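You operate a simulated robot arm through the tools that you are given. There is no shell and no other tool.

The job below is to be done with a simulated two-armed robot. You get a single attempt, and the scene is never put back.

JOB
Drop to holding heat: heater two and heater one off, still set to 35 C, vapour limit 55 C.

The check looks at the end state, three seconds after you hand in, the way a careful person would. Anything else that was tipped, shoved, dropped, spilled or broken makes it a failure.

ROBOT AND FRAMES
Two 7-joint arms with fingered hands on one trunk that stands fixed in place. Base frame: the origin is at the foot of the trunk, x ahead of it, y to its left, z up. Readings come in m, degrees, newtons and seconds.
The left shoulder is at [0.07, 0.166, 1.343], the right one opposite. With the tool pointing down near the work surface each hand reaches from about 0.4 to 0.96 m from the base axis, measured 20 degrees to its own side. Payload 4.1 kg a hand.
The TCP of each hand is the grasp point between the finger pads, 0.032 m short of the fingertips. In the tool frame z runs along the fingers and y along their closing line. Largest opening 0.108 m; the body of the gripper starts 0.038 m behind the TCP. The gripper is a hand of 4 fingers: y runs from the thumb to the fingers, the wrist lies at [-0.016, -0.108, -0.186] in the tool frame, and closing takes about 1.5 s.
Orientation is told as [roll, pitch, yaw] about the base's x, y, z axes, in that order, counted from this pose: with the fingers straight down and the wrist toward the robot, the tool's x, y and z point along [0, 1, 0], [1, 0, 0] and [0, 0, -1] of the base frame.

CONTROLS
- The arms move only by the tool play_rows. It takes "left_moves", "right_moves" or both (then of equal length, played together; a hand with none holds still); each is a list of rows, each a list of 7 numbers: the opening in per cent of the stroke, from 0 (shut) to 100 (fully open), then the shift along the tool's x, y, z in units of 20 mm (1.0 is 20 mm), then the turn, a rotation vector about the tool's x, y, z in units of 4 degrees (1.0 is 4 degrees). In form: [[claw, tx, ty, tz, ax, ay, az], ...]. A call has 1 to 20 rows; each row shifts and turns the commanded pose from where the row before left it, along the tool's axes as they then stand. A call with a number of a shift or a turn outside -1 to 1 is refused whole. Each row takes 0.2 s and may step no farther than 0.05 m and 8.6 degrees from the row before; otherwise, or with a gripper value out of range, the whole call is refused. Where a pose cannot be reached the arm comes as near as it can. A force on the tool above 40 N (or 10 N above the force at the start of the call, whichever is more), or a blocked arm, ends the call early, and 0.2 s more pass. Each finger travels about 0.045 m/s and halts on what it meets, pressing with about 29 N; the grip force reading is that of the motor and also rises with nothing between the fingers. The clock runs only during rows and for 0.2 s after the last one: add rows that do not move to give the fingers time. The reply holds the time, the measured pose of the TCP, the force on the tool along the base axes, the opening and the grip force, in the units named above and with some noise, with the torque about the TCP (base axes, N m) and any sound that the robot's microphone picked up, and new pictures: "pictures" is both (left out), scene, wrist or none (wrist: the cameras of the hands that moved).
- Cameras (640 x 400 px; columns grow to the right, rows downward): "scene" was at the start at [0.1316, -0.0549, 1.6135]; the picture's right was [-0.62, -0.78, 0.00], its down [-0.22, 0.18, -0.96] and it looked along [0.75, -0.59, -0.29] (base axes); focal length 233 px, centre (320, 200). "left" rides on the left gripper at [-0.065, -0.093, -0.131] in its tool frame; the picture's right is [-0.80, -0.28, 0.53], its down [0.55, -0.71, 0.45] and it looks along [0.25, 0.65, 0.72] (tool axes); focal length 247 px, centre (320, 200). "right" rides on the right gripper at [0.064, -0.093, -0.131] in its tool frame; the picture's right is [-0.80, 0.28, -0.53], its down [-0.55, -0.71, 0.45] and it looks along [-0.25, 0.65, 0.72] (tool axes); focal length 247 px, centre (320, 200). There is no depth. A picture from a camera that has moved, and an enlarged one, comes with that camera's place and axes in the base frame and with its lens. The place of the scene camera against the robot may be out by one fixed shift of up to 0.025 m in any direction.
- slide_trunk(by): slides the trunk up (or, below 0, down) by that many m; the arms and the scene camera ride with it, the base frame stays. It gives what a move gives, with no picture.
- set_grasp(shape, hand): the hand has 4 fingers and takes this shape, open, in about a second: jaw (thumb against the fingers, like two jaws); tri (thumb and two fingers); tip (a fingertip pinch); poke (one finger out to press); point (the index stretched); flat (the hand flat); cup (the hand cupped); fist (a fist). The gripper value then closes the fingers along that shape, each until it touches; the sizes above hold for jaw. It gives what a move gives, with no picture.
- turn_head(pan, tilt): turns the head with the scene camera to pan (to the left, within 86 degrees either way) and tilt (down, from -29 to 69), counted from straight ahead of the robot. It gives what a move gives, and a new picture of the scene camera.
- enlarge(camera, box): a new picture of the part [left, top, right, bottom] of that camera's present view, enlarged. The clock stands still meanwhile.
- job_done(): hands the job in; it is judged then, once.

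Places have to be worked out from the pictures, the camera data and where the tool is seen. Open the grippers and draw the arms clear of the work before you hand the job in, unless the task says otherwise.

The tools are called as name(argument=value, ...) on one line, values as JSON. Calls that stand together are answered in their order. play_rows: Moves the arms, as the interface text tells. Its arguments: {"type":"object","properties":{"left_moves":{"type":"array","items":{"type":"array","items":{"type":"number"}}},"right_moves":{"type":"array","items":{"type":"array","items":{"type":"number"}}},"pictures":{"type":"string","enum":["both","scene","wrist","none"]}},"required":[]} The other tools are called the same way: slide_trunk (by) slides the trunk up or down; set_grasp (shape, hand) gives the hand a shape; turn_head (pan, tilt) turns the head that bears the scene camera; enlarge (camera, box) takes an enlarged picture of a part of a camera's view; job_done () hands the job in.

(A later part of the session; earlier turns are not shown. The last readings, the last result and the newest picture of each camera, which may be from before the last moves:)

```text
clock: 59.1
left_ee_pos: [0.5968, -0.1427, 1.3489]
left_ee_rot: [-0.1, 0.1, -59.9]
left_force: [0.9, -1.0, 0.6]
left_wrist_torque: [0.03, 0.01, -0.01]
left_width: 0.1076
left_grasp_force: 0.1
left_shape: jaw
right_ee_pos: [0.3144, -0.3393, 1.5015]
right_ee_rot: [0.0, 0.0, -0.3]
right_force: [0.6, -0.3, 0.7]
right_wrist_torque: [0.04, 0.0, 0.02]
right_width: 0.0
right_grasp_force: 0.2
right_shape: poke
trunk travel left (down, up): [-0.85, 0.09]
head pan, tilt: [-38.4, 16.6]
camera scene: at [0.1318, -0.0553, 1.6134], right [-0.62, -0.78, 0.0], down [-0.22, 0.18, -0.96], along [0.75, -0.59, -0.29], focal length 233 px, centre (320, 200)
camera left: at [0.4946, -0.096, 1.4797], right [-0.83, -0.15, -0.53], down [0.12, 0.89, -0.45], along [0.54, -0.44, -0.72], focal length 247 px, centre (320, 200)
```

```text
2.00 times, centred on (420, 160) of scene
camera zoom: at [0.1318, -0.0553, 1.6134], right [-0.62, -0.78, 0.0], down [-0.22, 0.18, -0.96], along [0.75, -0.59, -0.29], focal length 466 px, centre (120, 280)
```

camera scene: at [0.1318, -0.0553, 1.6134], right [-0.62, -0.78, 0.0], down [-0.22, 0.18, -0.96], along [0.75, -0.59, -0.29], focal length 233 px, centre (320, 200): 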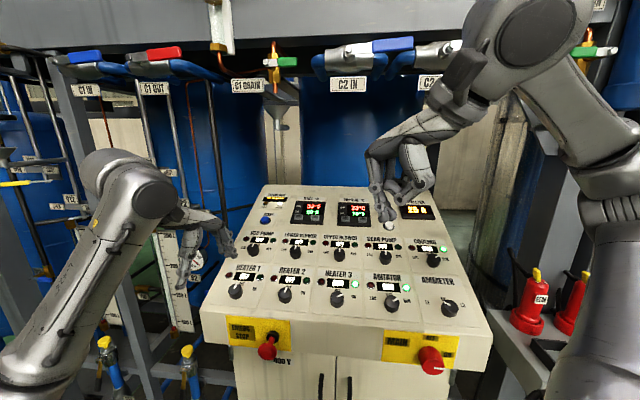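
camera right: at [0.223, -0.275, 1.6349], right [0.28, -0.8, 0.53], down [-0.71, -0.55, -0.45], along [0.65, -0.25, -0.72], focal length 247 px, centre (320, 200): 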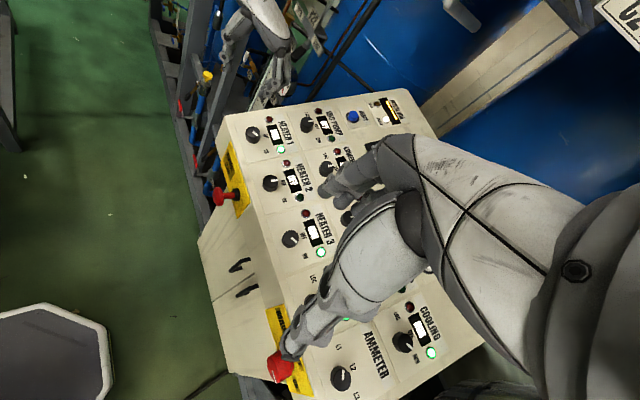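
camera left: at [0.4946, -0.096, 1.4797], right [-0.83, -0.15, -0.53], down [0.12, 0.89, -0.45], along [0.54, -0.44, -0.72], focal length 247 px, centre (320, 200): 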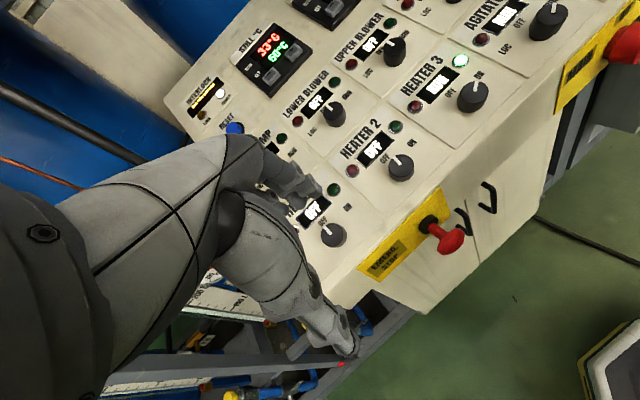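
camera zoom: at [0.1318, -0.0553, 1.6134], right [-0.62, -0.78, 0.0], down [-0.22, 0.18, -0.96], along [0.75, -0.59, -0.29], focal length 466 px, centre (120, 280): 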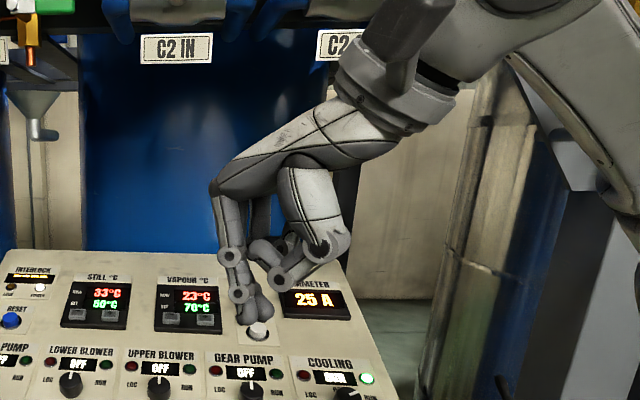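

I enlarge the poking hand in both views to find exactly where the fingertip sits relative to the TCP.

enlarge(camera="scene", box=[360, 130, 450, 235])

enlarge(camera="right", box=[270, 170, 390, 290])

```text
3.81 times, centred on (405, 182) of scene
camera zoom: at [0.1318, -0.0553, 1.6134], right [-0.62, -0.78, 0.0], down [-0.22, 0.18, -0.96], along [0.75, -0.59, -0.29], focal length 888 px, centre (-4, 267)
```

zoom: 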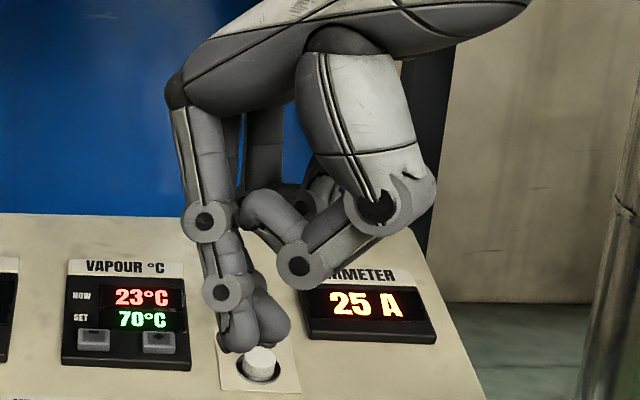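

```text
3.33 times, centred on (330, 230) of right
camera zoom: at [0.223, -0.2754, 1.6348], right [0.28, -0.8, 0.53], down [-0.71, -0.55, -0.45], along [0.65, -0.25, -0.72], focal length 823 px, centre (287, 100)
```

zoom: 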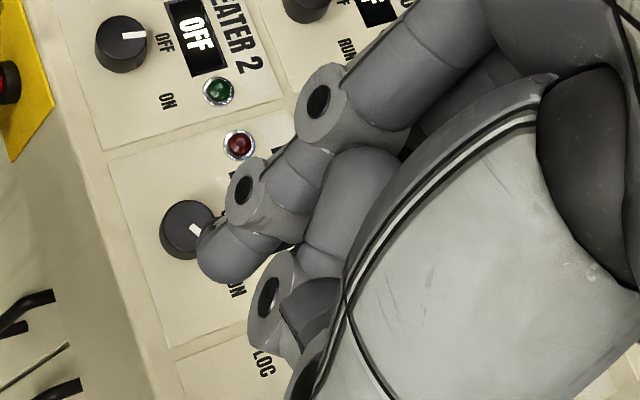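

The poke fingertip sits roughly at TCP + (0.009, -0.004, 0.028) in the tool frame. I bring the left hand back to its watching place and move the right hand partway forward above the panel.

play_rows(left_moves=[[100, 0.028, -0.59, -0.854, 0, 0, 0], [100, 0.028, -0.59, -0.854, 0, 0, 0], [100, 0.028, -0.59, -0.854, 0, 0, 0], [100, 0.028, -0.59, -0.854, 0, 0, 0], [100, 0.028, -0.59, -0.854, 0, 0, 0], [100, 0.028, -0.59, -0.854, 0, 0, 0], [100, 0.028, -0.59, -0.854, 0, 0, 0], [100, 0.028, -0.59, -0.854, 0, 0, 0], [100, 0.028, -0.59, -0.854, 0, 0, 0], [100, 0.028, -0.59, -0.854, 0, 0, 0], [100, 0.028, -0.59, -0.854, 0, 0, 0], [100, 0.028, -0.59, -0.854, 0, 0, 0]], right_moves=[[100, -0.3375, 0.98, 0.1, 0, 0, 0], [100, -0.3375, 0.98, 0.1, 0, 0, 0], [100, -0.3375, 0.98, 0.1, 0, 0, 0], [100, -0.3375, 0.98, 0.1, 0, 0, 0], [100, -0.3375, 0.98, 0.1, 0, 0, 0], [100, -0.3375, 0.98, 0.1, 0, 0, 0], [100, -0.3375, 0.98, 0.1, 0, 0, 0], [100, -0.3375, 0.98, 0.1, 0, 0, 0], [100, -0.3375, 0.98, 0.1, 0, 0, 0], [100, -0.3375, 0.98, 0.1, 0, 0, 0], [100, -0.3375, 0.98, 0.1, 0, 0, 0], [100, -0.3375, 0.98, 0.1, 0, 0, 0]], pictures="both")

```text
clock: 61.7
left_ee_pos: [0.5328, -0.0148, 1.5536]
left_ee_rot: [-0.1, -0.1, -59.9]
left_force: [-0.2, 0.3, -0.4]
left_wrist_torque: [-0.03, 0.0, 0.01]
left_width: 0.1078
left_grasp_force: 0.0
left_shape: jaw
right_ee_pos: [0.5506, -0.4198, 1.479]
right_ee_rot: [-0.1, 0.0, -0.4]
right_force: [-0.5, -0.6, -0.7]
right_wrist_torque: [0.02, -0.01, 0.0]
right_width: 0.0
right_grasp_force: 0.1
right_shape: poke
trunk travel left (down, up): [-0.85, 0.09]
head pan, tilt: [-38.4, 16.6]
camera scene: at [0.1322, -0.0541, 1.6134], right [-0.62, -0.78, 0.0], down [-0.23, 0.18, -0.96], along [0.75, -0.6, -0.29], focal length 233 px, centre (320, 200)
camera right: at [0.4584, -0.3569, 1.6103], right [0.28, -0.8, 0.53], down [-0.71, -0.55, -0.45], along [0.65, -0.25, -0.72], focal length 247 px, centre (320, 200)
camera left: at [0.4302, 0.0319, 1.6851], right [-0.83, -0.15, -0.53], down [0.12, 0.89, -0.45], along [0.54, -0.44, -0.72], focal length 247 px, centre (320, 200)
```

scene: 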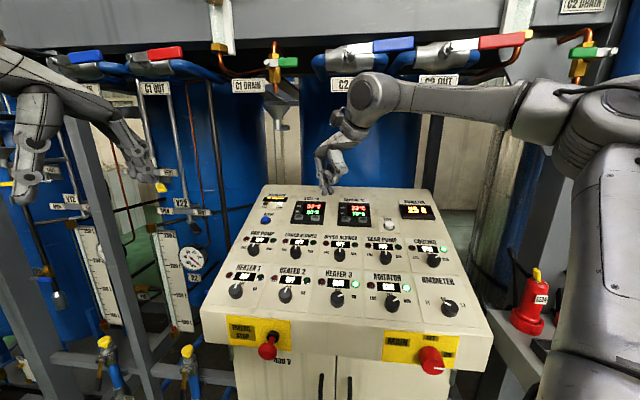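
right: 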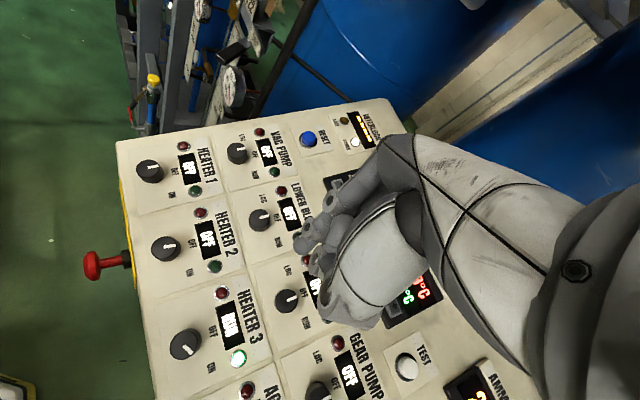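
left: 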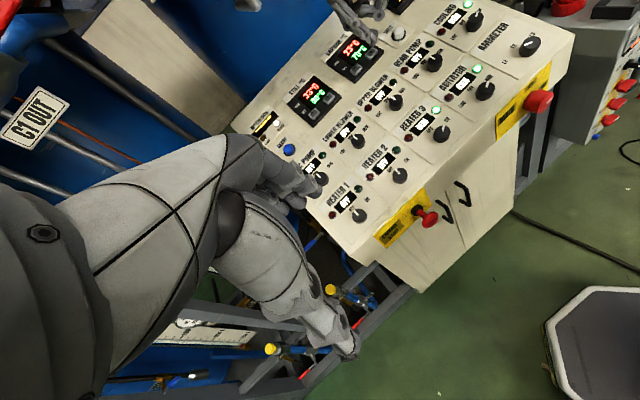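

Both setpoint controllers are now in clear view of the left camera; I enlarge it to pin down all four buttons.

enlarge(camera="left", box=[275, 25, 395, 135])

enlarge(camera="right", box=[280, 160, 440, 330])

```text
3.64 times, centred on (335, 80) of left
camera zoom: at [0.4302, 0.0319, 1.6851], right [-0.83, -0.15, -0.53], down [0.12, 0.89, -0.45], along [0.54, -0.44, -0.72], focal length 898 px, centre (266, 636)
```

zoom: 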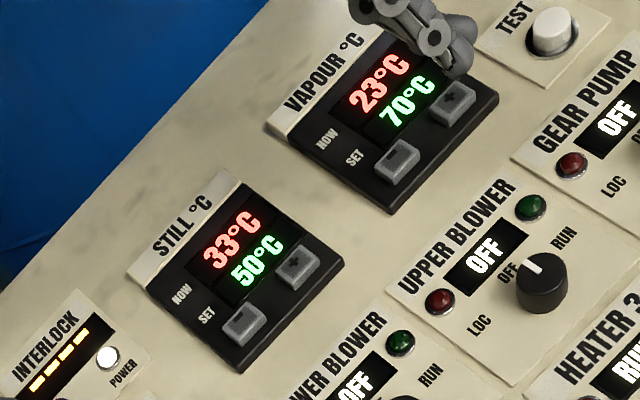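

```text
2.35 times, centred on (360, 245) of right
camera zoom: at [0.4584, -0.3569, 1.6103], right [0.28, -0.8, 0.53], down [-0.71, -0.55, -0.45], along [0.65, -0.25, -0.72], focal length 581 px, centre (226, 94)
```

zoom: 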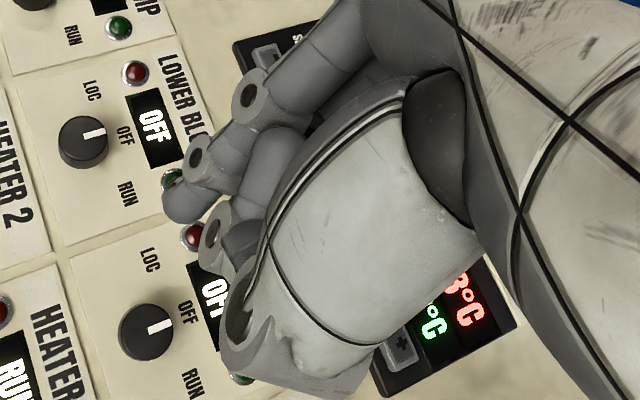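

Buttons: STILL minus about [0.797,-0.489,1.298], VAPOUR minus about [0.677,-0.612,1.298]. I enlarge the poking hand as seen by the left camera to pin the fingertip.

enlarge(camera="left", box=[320, 0, 400, 60])

enlarge(camera="scene", box=[290, 100, 390, 210])

```text
6.67 times, centred on (360, 30) of left
camera zoom: at [0.4302, 0.0319, 1.6851], right [-0.83, -0.15, -0.53], down [0.12, 0.89, -0.45], along [0.54, -0.44, -0.72], focal length 1646 px, centre (53, 1333)
```

zoom: 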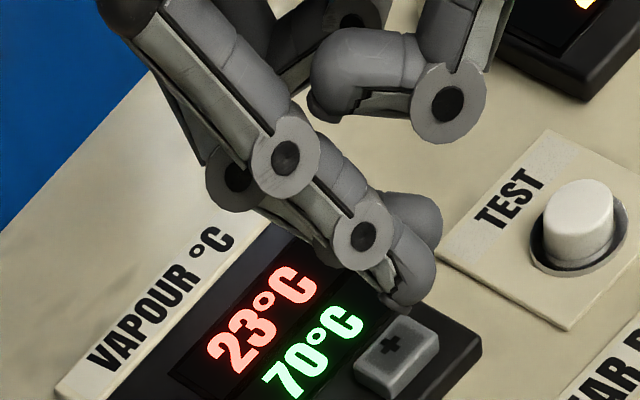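

```text
3.64 times, centred on (340, 155) of scene
camera zoom: at [0.1322, -0.0541, 1.6134], right [-0.62, -0.78, 0.0], down [-0.23, 0.18, -0.96], along [0.75, -0.6, -0.29], focal length 848 px, centre (247, 364)
```

zoom: 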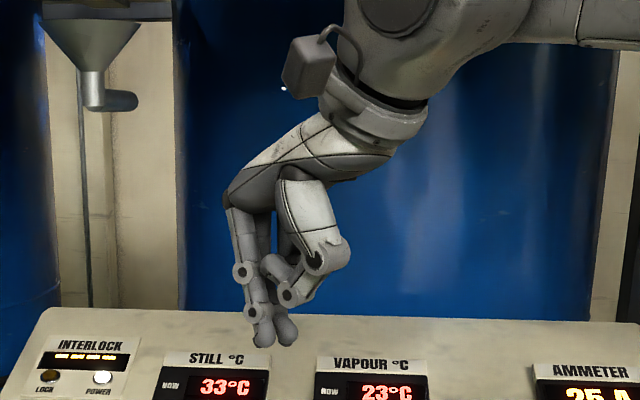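

The index tip is about 34 mm below the TCP but a second finger lies near it. I try the "point" shape to see if it leaves a single clear finger.

set_grasp(hand="right", shape="point")

enlarge(camera="right", box=[240, 140, 440, 330])

enlarge(camera="left", box=[320, 0, 440, 80])

enlarge(camera="scene", box=[280, 90, 400, 220])

```text
clock: 62.6
left_ee_pos: [0.5314, -0.0159, 1.5536]
left_ee_rot: [0.0, 0.0, -60.1]
left_force: [0.3, 0.3, -0.8]
left_wrist_torque: [0.01, -0.04, 0.0]
left_width: 0.1079
left_grasp_force: 0.0
left_shape: jaw
right_ee_pos: [0.5499, -0.4219, 1.4766]
right_ee_rot: [0.0, 0.0, -0.3]
right_force: [0.1, 0.6, 1.3]
right_wrist_torque: [-0.02, -0.03, 0.01]
right_width: 0.0
right_grasp_force: 0.1
right_shape: point
trunk travel left (down, up): [-0.85, 0.09]
head pan, tilt: [-38.4, 16.6]
```

```text
2.11 times, centred on (340, 235) of right
camera zoom: at [0.4574, -0.3579, 1.6102], right [0.28, -0.8, 0.53], down [-0.71, -0.55, -0.45], along [0.65, -0.25, -0.72], focal length 520 px, centre (278, 126)
```

zoom: 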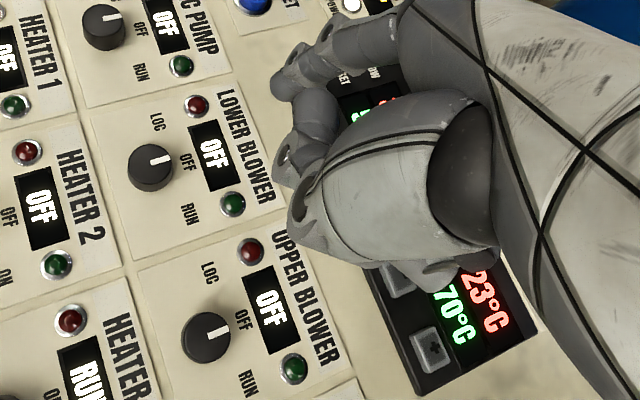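

```text
5.00 times, centred on (380, 40) of left
camera zoom: at [0.4297, 0.0307, 1.6851], right [-0.83, -0.15, -0.53], down [0.12, 0.89, -0.45], along [0.54, -0.44, -0.72], focal length 1235 px, centre (20, 1000)
```

zoom: 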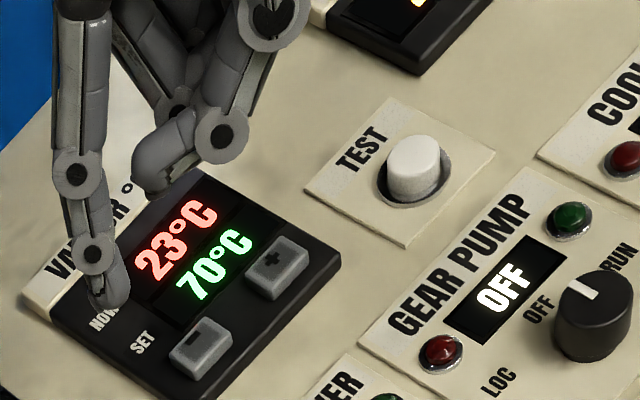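

```text
3.08 times, centred on (340, 155) of scene
camera zoom: at [0.1316, -0.0552, 1.6135], right [-0.62, -0.78, 0.0], down [-0.22, 0.18, -0.96], along [0.75, -0.59, -0.29], focal length 718 px, centre (258, 338)
```

zoom: 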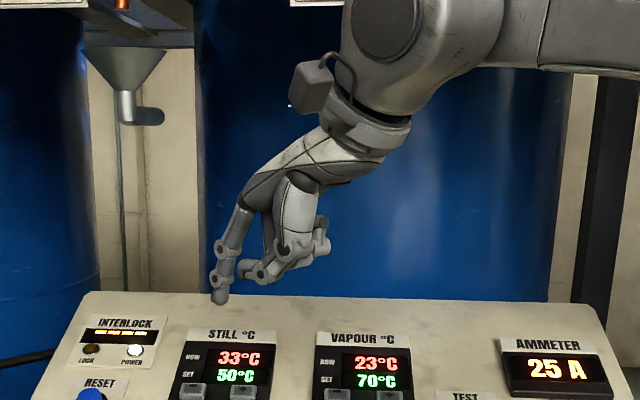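

The "point" shape leaves one clean straight index finger; triangulating gives its tip at TCP + (0.011, 0.072, 0.030) in the tool frame. I move to a hover about 5 cm above the STILL minus button.

play_rows(right_moves=[[100, -0.36, 0.899, 0.568, 0, 0, 0], [100, -0.36, 0.899, 0.568, 0, 0, 0], [100, -0.36, 0.899, 0.568, 0, 0, 0], [100, -0.36, 0.899, 0.568, 0, 0, 0], [100, -0.36, 0.899, 0.568, 0, 0, 0], [100, -0.36, 0.899, 0.568, 0, 0, 0], [100, -0.36, 0.899, 0.568, 0, 0, 0], [100, -0.36, 0.899, 0.568, 0, 0, 0], [100, -0.36, 0.899, 0.568, 0, 0, 0], [100, 0, 0, 0, 0, 0, 0]], pictures="both")

enlarge(camera="left", box=[260, 20, 400, 130])

enlarge(camera="right", box=[240, 100, 400, 230])

```text
clock: 64.8
left_ee_pos: [0.5311, -0.0157, 1.5549]
left_ee_rot: [0.0, 0.0, -60.1]
left_force: [0.6, 0.4, -0.2]
left_wrist_torque: [0.0, -0.01, -0.02]
left_width: 0.1078
left_grasp_force: 0.1
left_shape: jaw
right_ee_pos: [0.6768, -0.439, 1.3647]
right_ee_rot: [-0.2, -0.1, -0.4]
right_force: [-1.1, -0.3, -0.8]
right_wrist_torque: [0.02, 0.0, 0.01]
right_width: 0.0001
right_grasp_force: 0.0
right_shape: point
right hand out of reach, approached as far as the arm can: row 5, 6, 7, 8, 9
trunk travel left (down, up): [-0.85, 0.09]
head pan, tilt: [-38.4, 16.6]
camera scene: at [0.1314, -0.055, 1.6135], right [-0.62, -0.78, 0.0], down [-0.22, 0.18, -0.96], along [0.75, -0.59, -0.29], focal length 233 px, centre (320, 200)
camera right: at [0.5845, -0.3741, 1.4963], right [0.27, -0.8, 0.53], down [-0.71, -0.54, -0.45], along [0.65, -0.26, -0.72], focal length 247 px, centre (320, 200)
```

scene: 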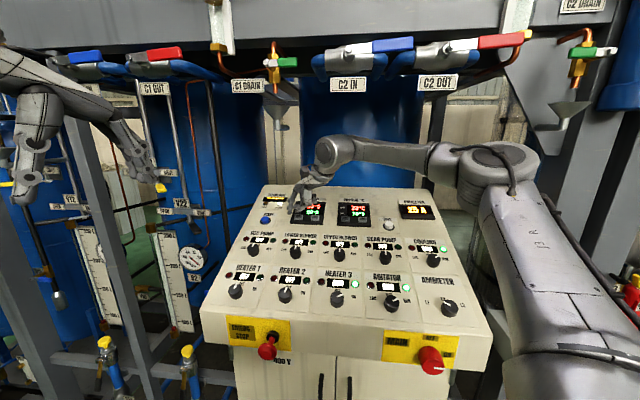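
right: 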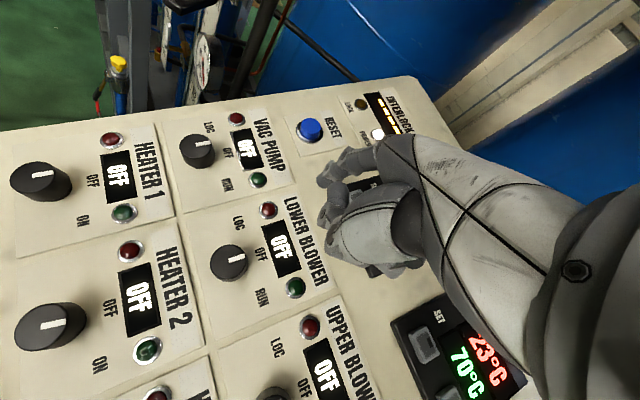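

```text
3.64 times, centred on (330, 75) of left
camera zoom: at [0.4295, 0.031, 1.6853], right [-0.83, -0.15, -0.53], down [0.12, 0.89, -0.45], along [0.54, -0.44, -0.72], focal length 898 px, centre (284, 654)
```

zoom: 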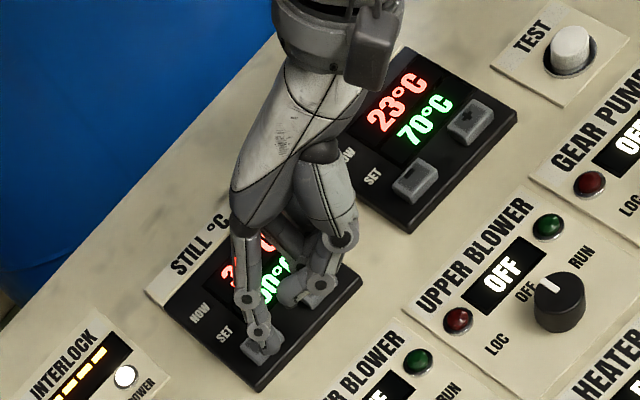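

```text
3.08 times, centred on (320, 165) of right
camera zoom: at [0.5845, -0.3741, 1.4963], right [0.27, -0.8, 0.53], down [-0.71, -0.54, -0.45], along [0.65, -0.26, -0.72], focal length 760 px, centre (320, 308)
```

zoom: 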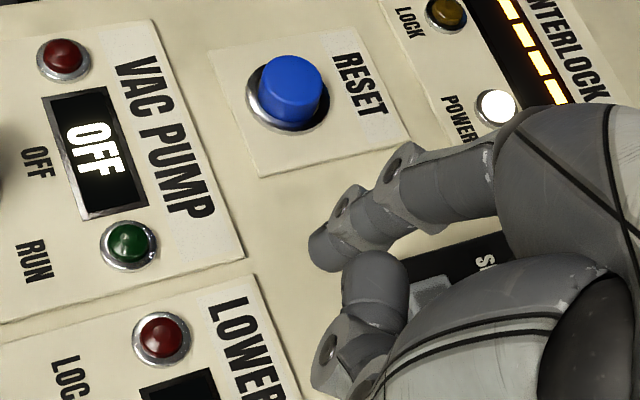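

The right arm is at its limit at this height (stopped with the tip near [0.749,-0.428,1.335]); raising the trunk should lower the hand relative to the shoulder and gain reach. I slide the trunk up by its remaining 0.09 m.

slide_trunk(by=0.085)

```text
clock: 66.0
left_ee_pos: [0.5314, -0.0147, 1.6393]
left_ee_rot: [-0.1, 0.0, -60.0]
left_force: [0.3, 0.2, -0.1]
left_wrist_torque: [0.0, 0.01, 0.04]
left_width: 0.1077
left_grasp_force: 0.1
left_shape: jaw
right_ee_pos: [0.6765, -0.439, 1.4487]
right_ee_rot: [-0.1, -0.1, -0.5]
right_force: [-0.6, 0.0, 0.0]
right_wrist_torque: [0.02, -0.01, 0.03]
right_width: 0.0
right_grasp_force: 0.0
right_shape: point
trunk travel left (down, up): [-0.935, 0.005]
head pan, tilt: [-38.4, 16.6]
```

Trunk is up. I try the hover over STILL minus again from the new height.

play_rows(right_moves=[[100, -0.4, 0.295, 0.62, 0, 0, 0], [100, -0.4, 0.295, 0.62, 0, 0, 0], [100, -0.4, 0.295, 0.62, 0, 0, 0], [100, -0.4, 0.295, 0.62, 0, 0, 0], [100, -0.4, 0.295, 0.62, 0, 0, 0], [100, -0.4, 0.295, 0.62, 0, 0, 0], [100, 0, 0, 0, 0, 0, 0]], pictures="both")

enlarge(camera="left", box=[260, 20, 400, 130])

```text
clock: 67.6
left_ee_pos: [0.5327, -0.0157, 1.6388]
left_ee_rot: [0.0, 0.1, -60.0]
left_force: [-0.5, 0.2, -0.1]
left_wrist_torque: [0.02, 0.03, -0.03]
left_width: 0.1078
left_grasp_force: 0.0
left_shape: jaw
right_ee_pos: [0.6812, -0.4478, 1.3722]
right_ee_rot: [-0.2, -0.2, -0.8]
right_force: [-0.5, 1.1, 0.8]
right_wrist_torque: [0.0, -0.01, -0.02]
right_width: 0.0
right_grasp_force: 0.1
right_shape: point
right hand out of reach, approached as far as the arm can: row 1, 2, 3, 4, 5, 6
trunk travel left (down, up): [-0.935, 0.005]
head pan, tilt: [-38.4, 16.6]
camera scene: at [0.1318, -0.0549, 1.6984], right [-0.62, -0.78, 0.0], down [-0.22, 0.18, -0.96], along [0.75, -0.59, -0.29], focal length 233 px, centre (320, 200)
camera right: at [0.5887, -0.3821, 1.5027], right [0.27, -0.8, 0.54], down [-0.71, -0.54, -0.45], along [0.65, -0.26, -0.71], focal length 247 px, centre (320, 200)
```

scene: 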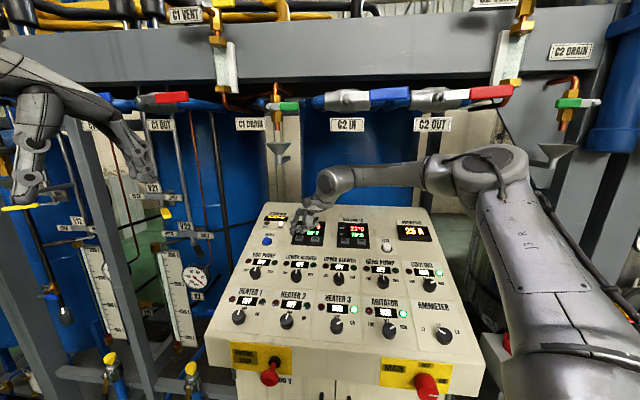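
right: 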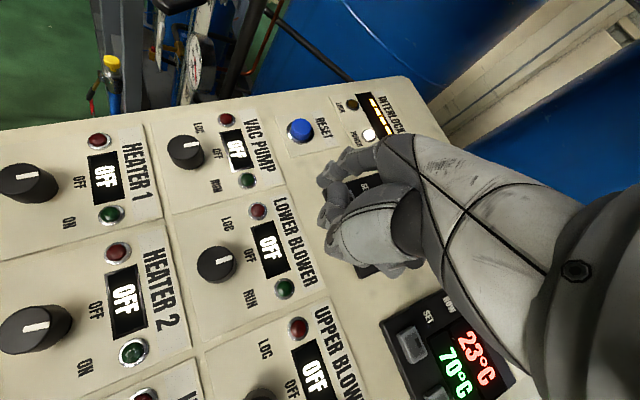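

```text
3.64 times, centred on (330, 75) of left
camera zoom: at [0.4299, 0.031, 1.7702], right [-0.83, -0.15, -0.53], down [0.12, 0.89, -0.45], along [0.54, -0.44, -0.72], focal length 898 px, centre (284, 654)
```

zoom: 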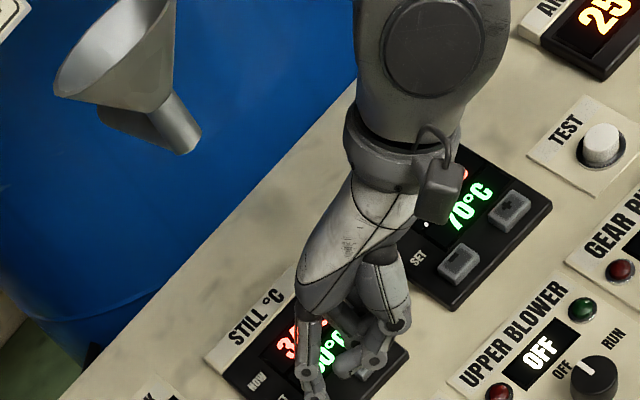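

Raising the trunk did not help; the wrist flexion seems to be the limit rather than arm length. I pitch the hand so the finger points more forward (24 degrees), which eases the wrist, and move on to a hover 4 cm off the STILL minus button.

play_rows(right_moves=[[100, 0, 0, 0, -1, 0, 0], [100, 0, 0, 0, -1, 0, 0], [100, 0, 0, 0, -1, 0, 0], [100, 0, 0, 0, -1, 0, 0], [100, 0, 0, 0, -1, 0, 0], [100, 0, 0, 0, -1, 0, 0], [100, -0.69, 0.15, 0.6, 0, 0, 0], [100, -0.69, 0.15, 0.6, 0, 0, 0], [100, -0.69, 0.15, 0.6, 0, 0, 0], [100, 0, 0, 0, 0, 0, 0]], pictures="both")

enlarge(camera="left", box=[280, 50, 420, 160])

```text
clock: 69.8
left_ee_pos: [0.5317, -0.015, 1.6389]
left_ee_rot: [-0.2, -0.2, -60.0]
left_force: [0.1, 1.0, -0.7]
left_wrist_torque: [0.01, 0.0, -0.03]
left_width: 0.1075
left_grasp_force: 0.1
left_shape: jaw
right_ee_pos: [0.7034, -0.4884, 1.3436]
right_ee_rot: [-0.2, -24.1, -0.5]
right_force: [-0.3, -0.1, -0.4]
right_wrist_torque: [0.01, 0.02, -0.01]
right_width: 0.0002
right_grasp_force: 0.1
right_shape: point
trunk travel left (down, up): [-0.935, 0.005]
head pan, tilt: [-38.4, 16.6]
camera scene: at [0.1317, -0.054, 1.6985], right [-0.62, -0.78, 0.0], down [-0.22, 0.18, -0.96], along [0.75, -0.59, -0.29], focal length 233 px, centre (320, 200)
camera right: at [0.5653, -0.4233, 1.4254], right [0.03, -0.8, 0.6], down [-0.47, -0.55, -0.7], along [0.88, -0.26, -0.39], focal length 247 px, centre (320, 200)
```

scene: 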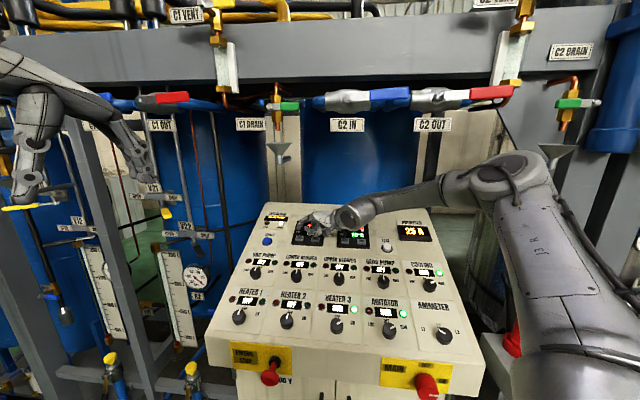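
right: 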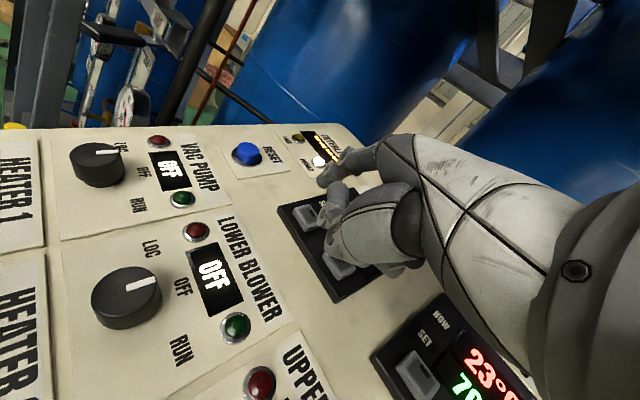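

```text
3.64 times, centred on (350, 105) of left
camera zoom: at [0.4298, 0.0321, 1.7702], right [-0.83, -0.16, -0.53], down [0.12, 0.89, -0.45], along [0.54, -0.44, -0.72], focal length 898 px, centre (211, 546)
```

zoom: 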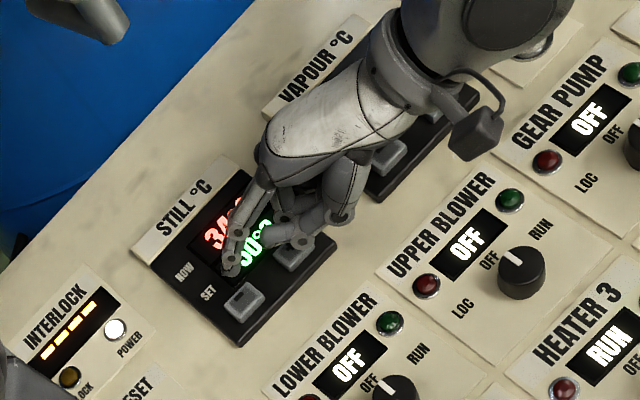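

Now it is in reach: tip about 46 mm above the STILL minus button and within 4 mm of its centre line. I go down 35 mm along the panel normal with a small sideways correction and look again.

play_rows(right_moves=[[100, -0.088, -0.087, 0.573, 0, 0, 0], [100, -0.088, -0.087, 0.573, 0, 0, 0], [100, -0.088, -0.087, 0.573, 0, 0, 0], [100, 0, 0, 0, 0, 0, 0]], pictures="both")

enlarge(camera="left", box=[310, 80, 380, 150])

enlarge(camera="right", box=[260, 130, 400, 270])

```text
clock: 70.8
left_ee_pos: [0.5311, -0.0155, 1.6388]
left_ee_rot: [0.0, 0.0, -60.0]
left_force: [-0.3, -0.4, 0.3]
left_wrist_torque: [0.0, 0.04, -0.01]
left_width: 0.1076
left_grasp_force: 0.0
left_shape: jaw
right_ee_pos: [0.7072, -0.4883, 1.3098]
right_ee_rot: [-0.3, -24.3, -0.8]
right_force: [0.2, -0.1, -0.6]
right_wrist_torque: [0.01, 0.02, 0.02]
right_width: 0.0
right_grasp_force: 0.1
right_shape: point
right hand out of reach, approached as far as the arm can: row 2, 3
trunk travel left (down, up): [-0.935, 0.005]
head pan, tilt: [-38.4, 16.6]
camera scene: at [0.1317, -0.0554, 1.6984], right [-0.62, -0.78, 0.0], down [-0.22, 0.18, -0.96], along [0.75, -0.59, -0.29], focal length 233 px, centre (320, 200)
camera right: at [0.5696, -0.4225, 1.3929], right [0.03, -0.8, 0.6], down [-0.47, -0.54, -0.7], along [0.88, -0.26, -0.39], focal length 247 px, centre (320, 200)
```

scene: 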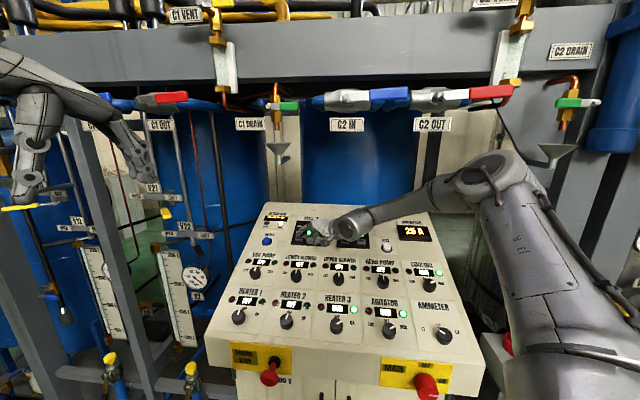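
right: 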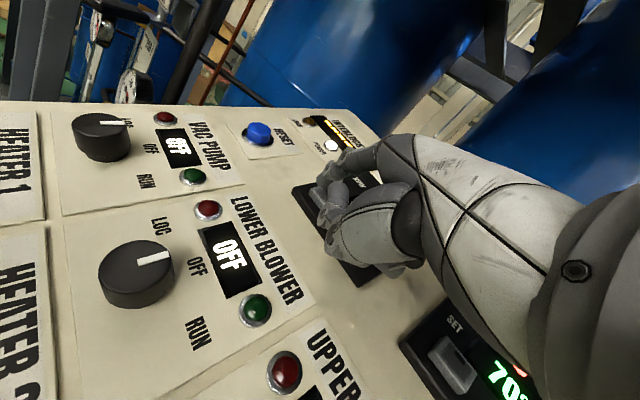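

```text
5.71 times, centred on (345, 115) of left
camera zoom: at [0.4298, 0.0306, 1.7702], right [-0.83, -0.15, -0.53], down [0.12, 0.89, -0.45], along [0.54, -0.44, -0.72], focal length 1411 px, centre (177, 686)
```

zoom: 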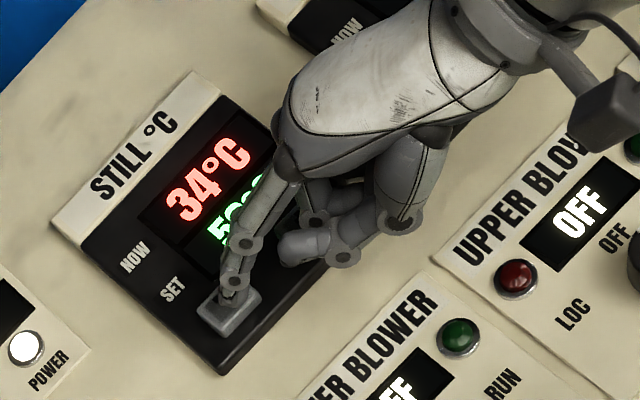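

```text
2.86 times, centred on (330, 200) of right
camera zoom: at [0.5696, -0.4225, 1.3929], right [0.03, -0.8, 0.6], down [-0.47, -0.54, -0.7], along [0.88, -0.26, -0.39], focal length 706 px, centre (291, 200)
```

zoom: 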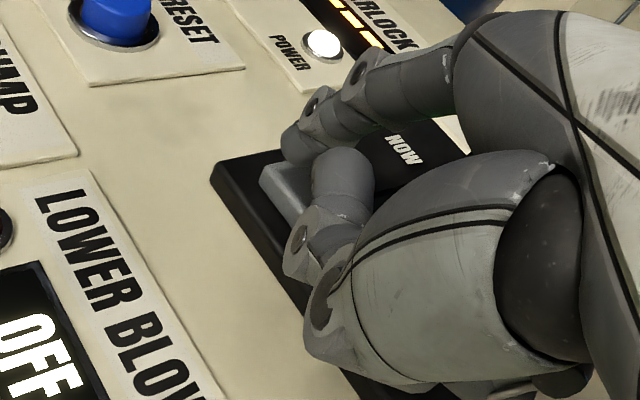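

The tip hangs over the button but the reach limit stopped it about 8 mm short up-slope. I pitch the hand 8 degrees more and close in to about 12 mm above the button centre.

play_rows(right_moves=[[100, 0, 0, 0, -1, 0, 0], [100, 0, 0, 0, -1, 0, 0], [100, -0.14, 0, 0.32, 0, 0, 0], [100, -0.14, 0, 0.32, 0, 0, 0], [100, 0, 0, 0, 0, 0, 0]], pictures="wrist")

enlarge(camera="left", box=[310, 80, 380, 150])

enlarge(camera="right", box=[260, 130, 400, 270])

```text
clock: 72.0
left_ee_pos: [0.532, -0.0146, 1.6397]
left_ee_rot: [0.0, 0.1, -59.9]
left_force: [-0.4, 0.3, -1.0]
left_wrist_torque: [-0.02, -0.03, -0.01]
left_width: 0.1074
left_grasp_force: 0.1
left_shape: jaw
right_ee_pos: [0.7132, -0.4944, 1.2987]
right_ee_rot: [-0.2, -32.1, -0.5]
right_force: [0.1, -0.9, 0.6]
right_wrist_torque: [0.0, 0.0, 0.03]
right_width: 0.0001
right_grasp_force: 0.1
right_shape: point
trunk travel left (down, up): [-0.935, 0.005]
head pan, tilt: [-38.4, 16.6]
camera right: at [0.5655, -0.4291, 1.3625], right [-0.05, -0.8, 0.6], down [-0.37, -0.55, -0.75], along [0.93, -0.26, -0.26], focal length 247 px, centre (320, 200)
```

right: 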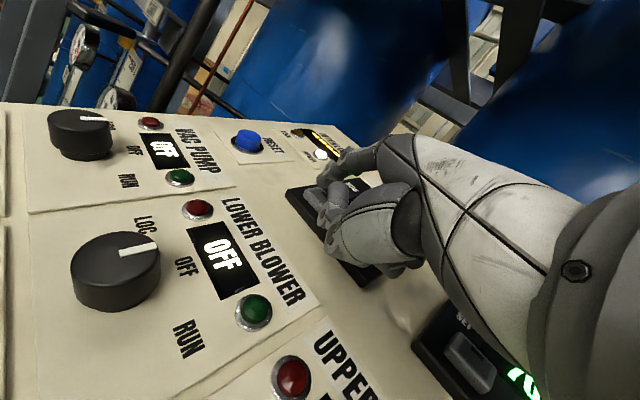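

```text
5.71 times, centred on (345, 115) of left
camera zoom: at [0.4297, 0.0312, 1.7702], right [-0.83, -0.15, -0.53], down [0.12, 0.89, -0.45], along [0.54, -0.44, -0.72], focal length 1411 px, centre (177, 686)
```

zoom: 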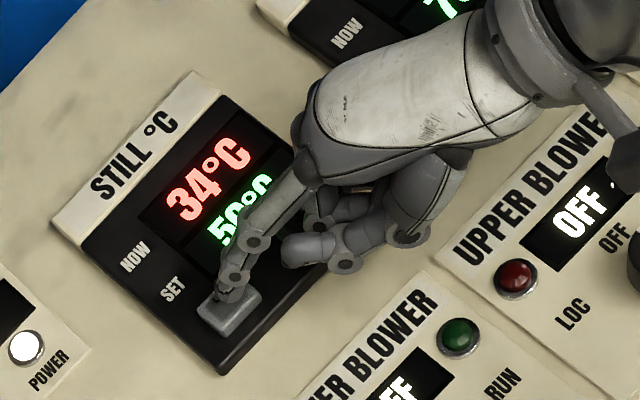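

```text
2.86 times, centred on (330, 200) of right
camera zoom: at [0.5655, -0.4291, 1.3625], right [-0.05, -0.8, 0.6], down [-0.37, -0.55, -0.75], along [0.93, -0.26, -0.26], focal length 706 px, centre (291, 200)
```

zoom: 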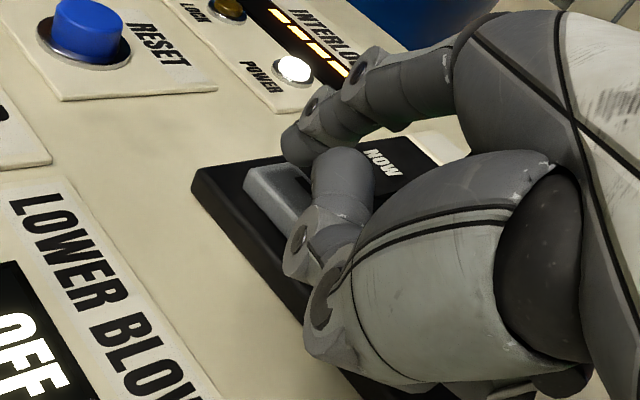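

The fingertip is over the button; the folded fingers are still about 5 cm off the panel so nothing else will be touched. I advance 8 mm along the panel normal in small steps and read the force.

play_rows(right_moves=[[100, -0.053, -0.0536, 0.1852, 0, 0, 0], [100, -0.0265, -0.0268, 0.0926, 0, 0, 0], [100, -0.0265, -0.0268, 0.0926, 0, 0, 0], [100, 0, 0, 0, 0, 0, 0]], pictures="none")

enlarge(camera="left", box=[310, 80, 380, 150])

enlarge(camera="right", box=[290, 130, 360, 220])

```text
clock: 73.0
left_ee_pos: [0.533, -0.0172, 1.6393]
left_ee_rot: [-0.1, 0.0, -60.0]
left_force: [0.4, -0.5, -0.5]
left_wrist_torque: [-0.01, 0.01, -0.01]
left_width: 0.1077
left_grasp_force: 0.0
left_shape: jaw
right_ee_pos: [0.7168, -0.497, 1.293]
right_ee_rot: [-0.2, -32.0, -0.6]
right_force: [-0.2, 0.8, -0.7]
right_wrist_torque: [-0.03, 0.0, -0.02]
right_width: 0.0
right_grasp_force: 0.1
right_shape: point
trunk travel left (down, up): [-0.935, 0.005]
head pan, tilt: [-38.4, 16.6]
```

```text
5.71 times, centred on (345, 115) of left
camera zoom: at [0.43, 0.0308, 1.7702], right [-0.83, -0.15, -0.53], down [0.12, 0.89, -0.45], along [0.54, -0.44, -0.72], focal length 1411 px, centre (177, 686)
```

zoom: 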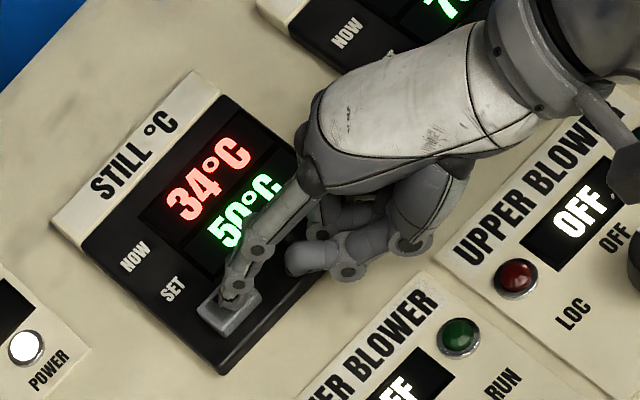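

```text
4.44 times, centred on (325, 175) of right
camera zoom: at [0.568, -0.4314, 1.3549], right [-0.05, -0.8, 0.6], down [-0.37, -0.55, -0.75], along [0.93, -0.26, -0.26], focal length 1098 px, centre (298, 311)
```

zoom: 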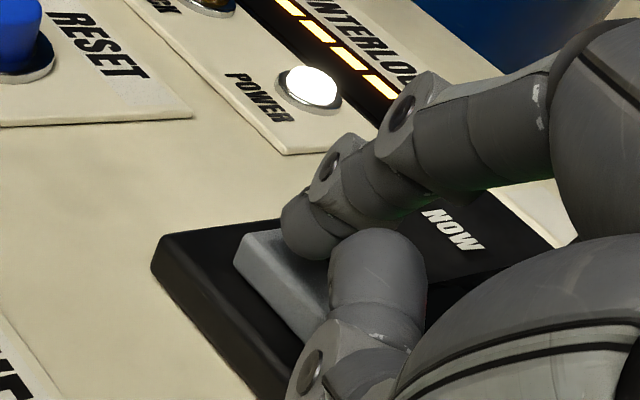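

The tip is a few mm above the cap with no force yet. I go on in 2 mm steps.

play_rows(right_moves=[[100, -0.0265, -0.0268, 0.0926, 0, 0, 0], [100, -0.0265, -0.0268, 0.0926, 0, 0, 0], [100, -0.0265, -0.0268, 0.0926, 0, 0, 0], [100, 0, 0, 0, 0, 0, 0]], pictures="none")

enlarge(camera="left", box=[310, 80, 380, 150])

enlarge(camera="right", box=[290, 130, 360, 220])

```text
clock: 74.0
left_ee_pos: [0.5322, -0.0162, 1.6398]
left_ee_rot: [-0.1, 0.0, -60.0]
left_force: [0.0, -0.1, 0.1]
left_wrist_torque: [0.06, -0.01, 0.01]
left_width: 0.1077
left_grasp_force: 0.2
left_shape: jaw
right_ee_pos: [0.7179, -0.4987, 1.2865]
right_ee_rot: [-0.1, -32.1, -0.6]
right_force: [0.0, 0.1, 1.2]
right_wrist_torque: [-0.03, -0.01, -0.01]
right_width: 0.0
right_grasp_force: 0.0
right_shape: point
trunk travel left (down, up): [-0.935, 0.005]
head pan, tilt: [-38.4, 16.6]
```

```text
5.71 times, centred on (345, 115) of left
camera zoom: at [0.4298, 0.031, 1.7702], right [-0.83, -0.15, -0.53], down [0.12, 0.89, -0.45], along [0.54, -0.44, -0.72], focal length 1411 px, centre (177, 686)
```

zoom: 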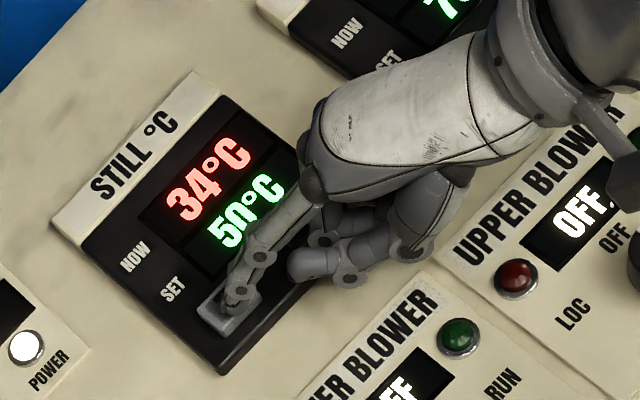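

```text
4.44 times, centred on (325, 175) of right
camera zoom: at [0.57, -0.4329, 1.3492], right [-0.05, -0.8, 0.6], down [-0.37, -0.55, -0.75], along [0.93, -0.26, -0.26], focal length 1098 px, centre (298, 311)
```

zoom: 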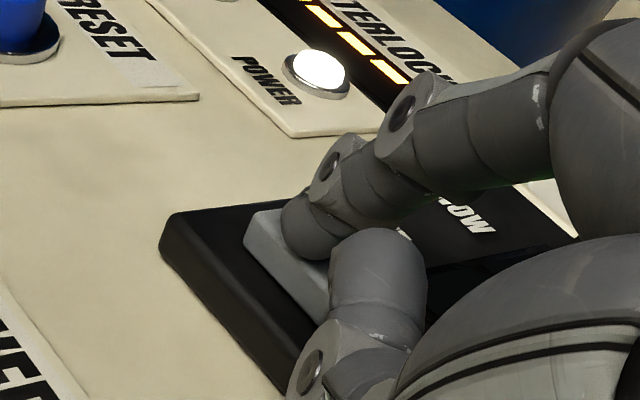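

Nearly touching; force is still about zero. I press on in 1 mm steps, watching force and sound.

play_rows(right_moves=[[100, -0.0133, -0.0134, 0.0463, 0, 0, 0], [100, -0.0133, -0.0134, 0.0463, 0, 0, 0], [100, -0.0133, -0.0134, 0.0463, 0, 0, 0], [100, 0, 0, 0, 0, 0, 0]], pictures="none")

enlarge(camera="left", box=[310, 80, 380, 150])

```text
clock: 75.0
left_ee_pos: [0.5323, -0.0153, 1.6383]
left_ee_rot: [-0.1, -0.1, -60.0]
left_force: [0.0, 1.0, -0.8]
left_wrist_torque: [0.02, 0.02, -0.01]
left_width: 0.108
left_grasp_force: 0.1
left_shape: jaw
right_ee_pos: [0.7171, -0.4988, 1.2845]
right_ee_rot: [-0.2, -32.1, -0.5]
right_force: [-0.1, 0.1, 1.1]
right_wrist_torque: [-0.01, -0.07, 0.03]
right_width: 0.0
right_grasp_force: 0.0
right_shape: point
trunk travel left (down, up): [-0.935, 0.005]
head pan, tilt: [-38.4, 16.6]
```

```text
5.71 times, centred on (345, 115) of left
camera zoom: at [0.4297, 0.0311, 1.7702], right [-0.83, -0.15, -0.53], down [0.12, 0.89, -0.45], along [0.54, -0.44, -0.72], focal length 1411 px, centre (177, 686)
```

zoom: 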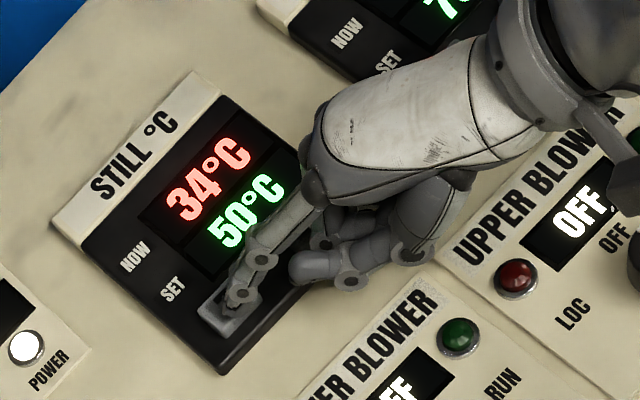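

Only a hint of contact (about 1 N). I continue with four more 1 mm steps.

play_rows(right_moves=[[100, -0.0133, -0.0134, 0.0463, 0, 0, 0], [100, -0.0133, -0.0134, 0.0463, 0, 0, 0], [100, -0.0133, -0.0134, 0.0463, 0, 0, 0], [100, -0.0133, -0.0134, 0.0463, 0, 0, 0]], pictures="none")

enlarge(camera="left", box=[310, 80, 380, 150])

enlarge(camera="right", box=[290, 130, 360, 220])

```text
clock: 76.0
left_ee_pos: [0.5311, -0.0149, 1.6396]
left_ee_rot: [-0.1, -0.1, -60.0]
left_force: [-0.3, -0.2, 0.2]
left_wrist_torque: [0.02, 0.02, 0.0]
left_width: 0.1078
left_grasp_force: 0.1
left_shape: jaw
right_ee_pos: [0.7185, -0.4999, 1.2803]
right_ee_rot: [-0.1, -32.1, -0.5]
right_force: [-0.9, 1.2, 2.0]
right_wrist_torque: [0.01, -0.17, 0.01]
right_width: 0.0
right_grasp_force: 0.0
right_shape: point
trunk travel left (down, up): [-0.935, 0.005]
head pan, tilt: [-38.4, 16.6]
heard: click
```

```text
5.71 times, centred on (345, 115) of left
camera zoom: at [0.4291, 0.0315, 1.7704], right [-0.83, -0.16, -0.53], down [0.12, 0.89, -0.45], along [0.54, -0.44, -0.72], focal length 1411 px, centre (177, 686)
```

zoom: 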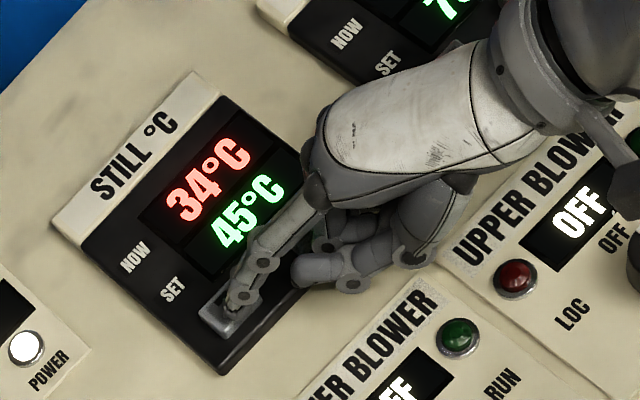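

```text
4.44 times, centred on (325, 175) of right
camera zoom: at [0.571, -0.4347, 1.3432], right [-0.05, -0.8, 0.6], down [-0.37, -0.55, -0.75], along [0.93, -0.26, -0.26], focal length 1098 px, centre (298, 311)
```

zoom: 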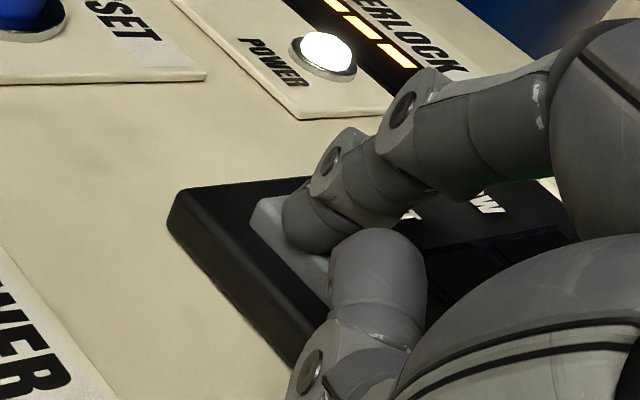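

A click, and the STILL set value went from 50 to 45, so each press is 5 degrees. I back off 6 mm to let the button return and press once more.

play_rows(right_moves=[[100, 0.0398, 0.0402, -0.1389, 0, 0, 0], [100, 0.0398, 0.0402, -0.1389, 0, 0, 0], [100, 0, 0, 0, 0, 0, 0]], pictures="none")

enlarge(camera="left", box=[310, 80, 380, 150])

```text
clock: 76.8
left_ee_pos: [0.5329, -0.0153, 1.6395]
left_ee_rot: [-0.1, 0.0, -60.0]
left_force: [0.4, 0.4, 0.0]
left_wrist_torque: [0.01, 0.01, 0.01]
left_width: 0.1075
left_grasp_force: 0.1
left_shape: jaw
right_ee_pos: [0.718, -0.4997, 1.2856]
right_ee_rot: [-0.1, -32.1, -0.7]
right_force: [0.1, -0.5, -0.3]
right_wrist_torque: [0.0, 0.0, 0.02]
right_width: 0.0
right_grasp_force: 0.0
right_shape: point
trunk travel left (down, up): [-0.935, 0.005]
head pan, tilt: [-38.4, 16.6]
```

```text
5.71 times, centred on (345, 115) of left
camera zoom: at [0.4299, 0.031, 1.7702], right [-0.83, -0.15, -0.53], down [0.12, 0.89, -0.45], along [0.54, -0.44, -0.72], focal length 1411 px, centre (177, 686)
```

zoom: 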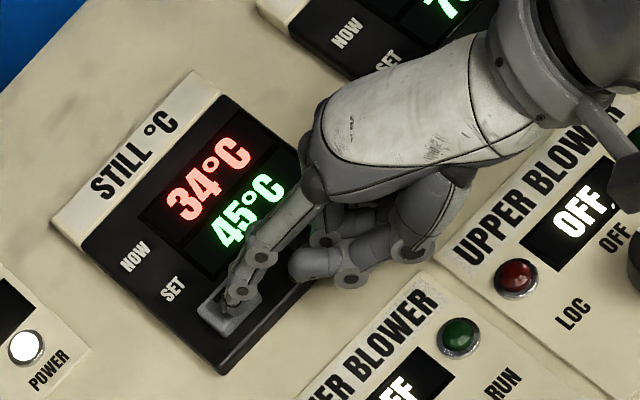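

The display still reads 45 and the tip is free of the button. I press again by the same 6 mm in small steps.

play_rows(right_moves=[[100, -0.0398, -0.0402, 0.1389, 0, 0, 0], [100, -0.0265, -0.0268, 0.0926, 0, 0, 0], [100, -0.0133, -0.0134, 0.0463, 0, 0, 0]], pictures="none")

enlarge(camera="left", box=[310, 80, 380, 150])

```text
clock: 77.6
left_ee_pos: [0.5311, -0.0158, 1.6388]
left_ee_rot: [0.0, -0.1, -60.0]
left_force: [-0.3, 0.2, -0.1]
left_wrist_torque: [-0.02, -0.01, 0.01]
left_width: 0.1078
left_grasp_force: 0.0
left_shape: jaw
right_ee_pos: [0.7203, -0.4995, 1.2813]
right_ee_rot: [0.0, -32.2, -0.6]
right_force: [-0.7, 0.5, 1.3]
right_wrist_torque: [0.01, -0.16, 0.05]
right_width: 0.0
right_grasp_force: 0.1
right_shape: point
trunk travel left (down, up): [-0.935, 0.005]
head pan, tilt: [-38.4, 16.6]
heard: click
```

```text
5.71 times, centred on (345, 115) of left
camera zoom: at [0.4291, 0.0314, 1.7704], right [-0.83, -0.15, -0.53], down [0.12, 0.89, -0.45], along [0.54, -0.44, -0.72], focal length 1411 px, centre (177, 686)
```

zoom: 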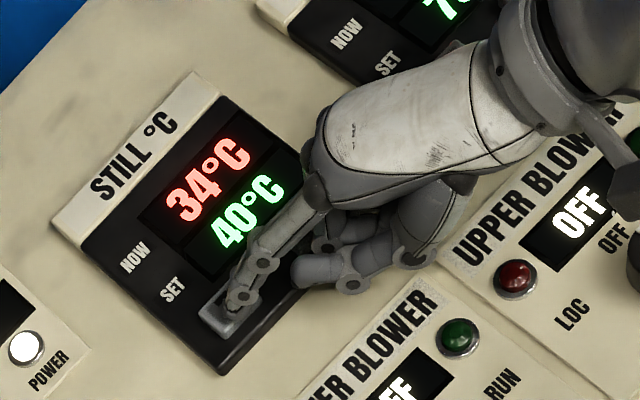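

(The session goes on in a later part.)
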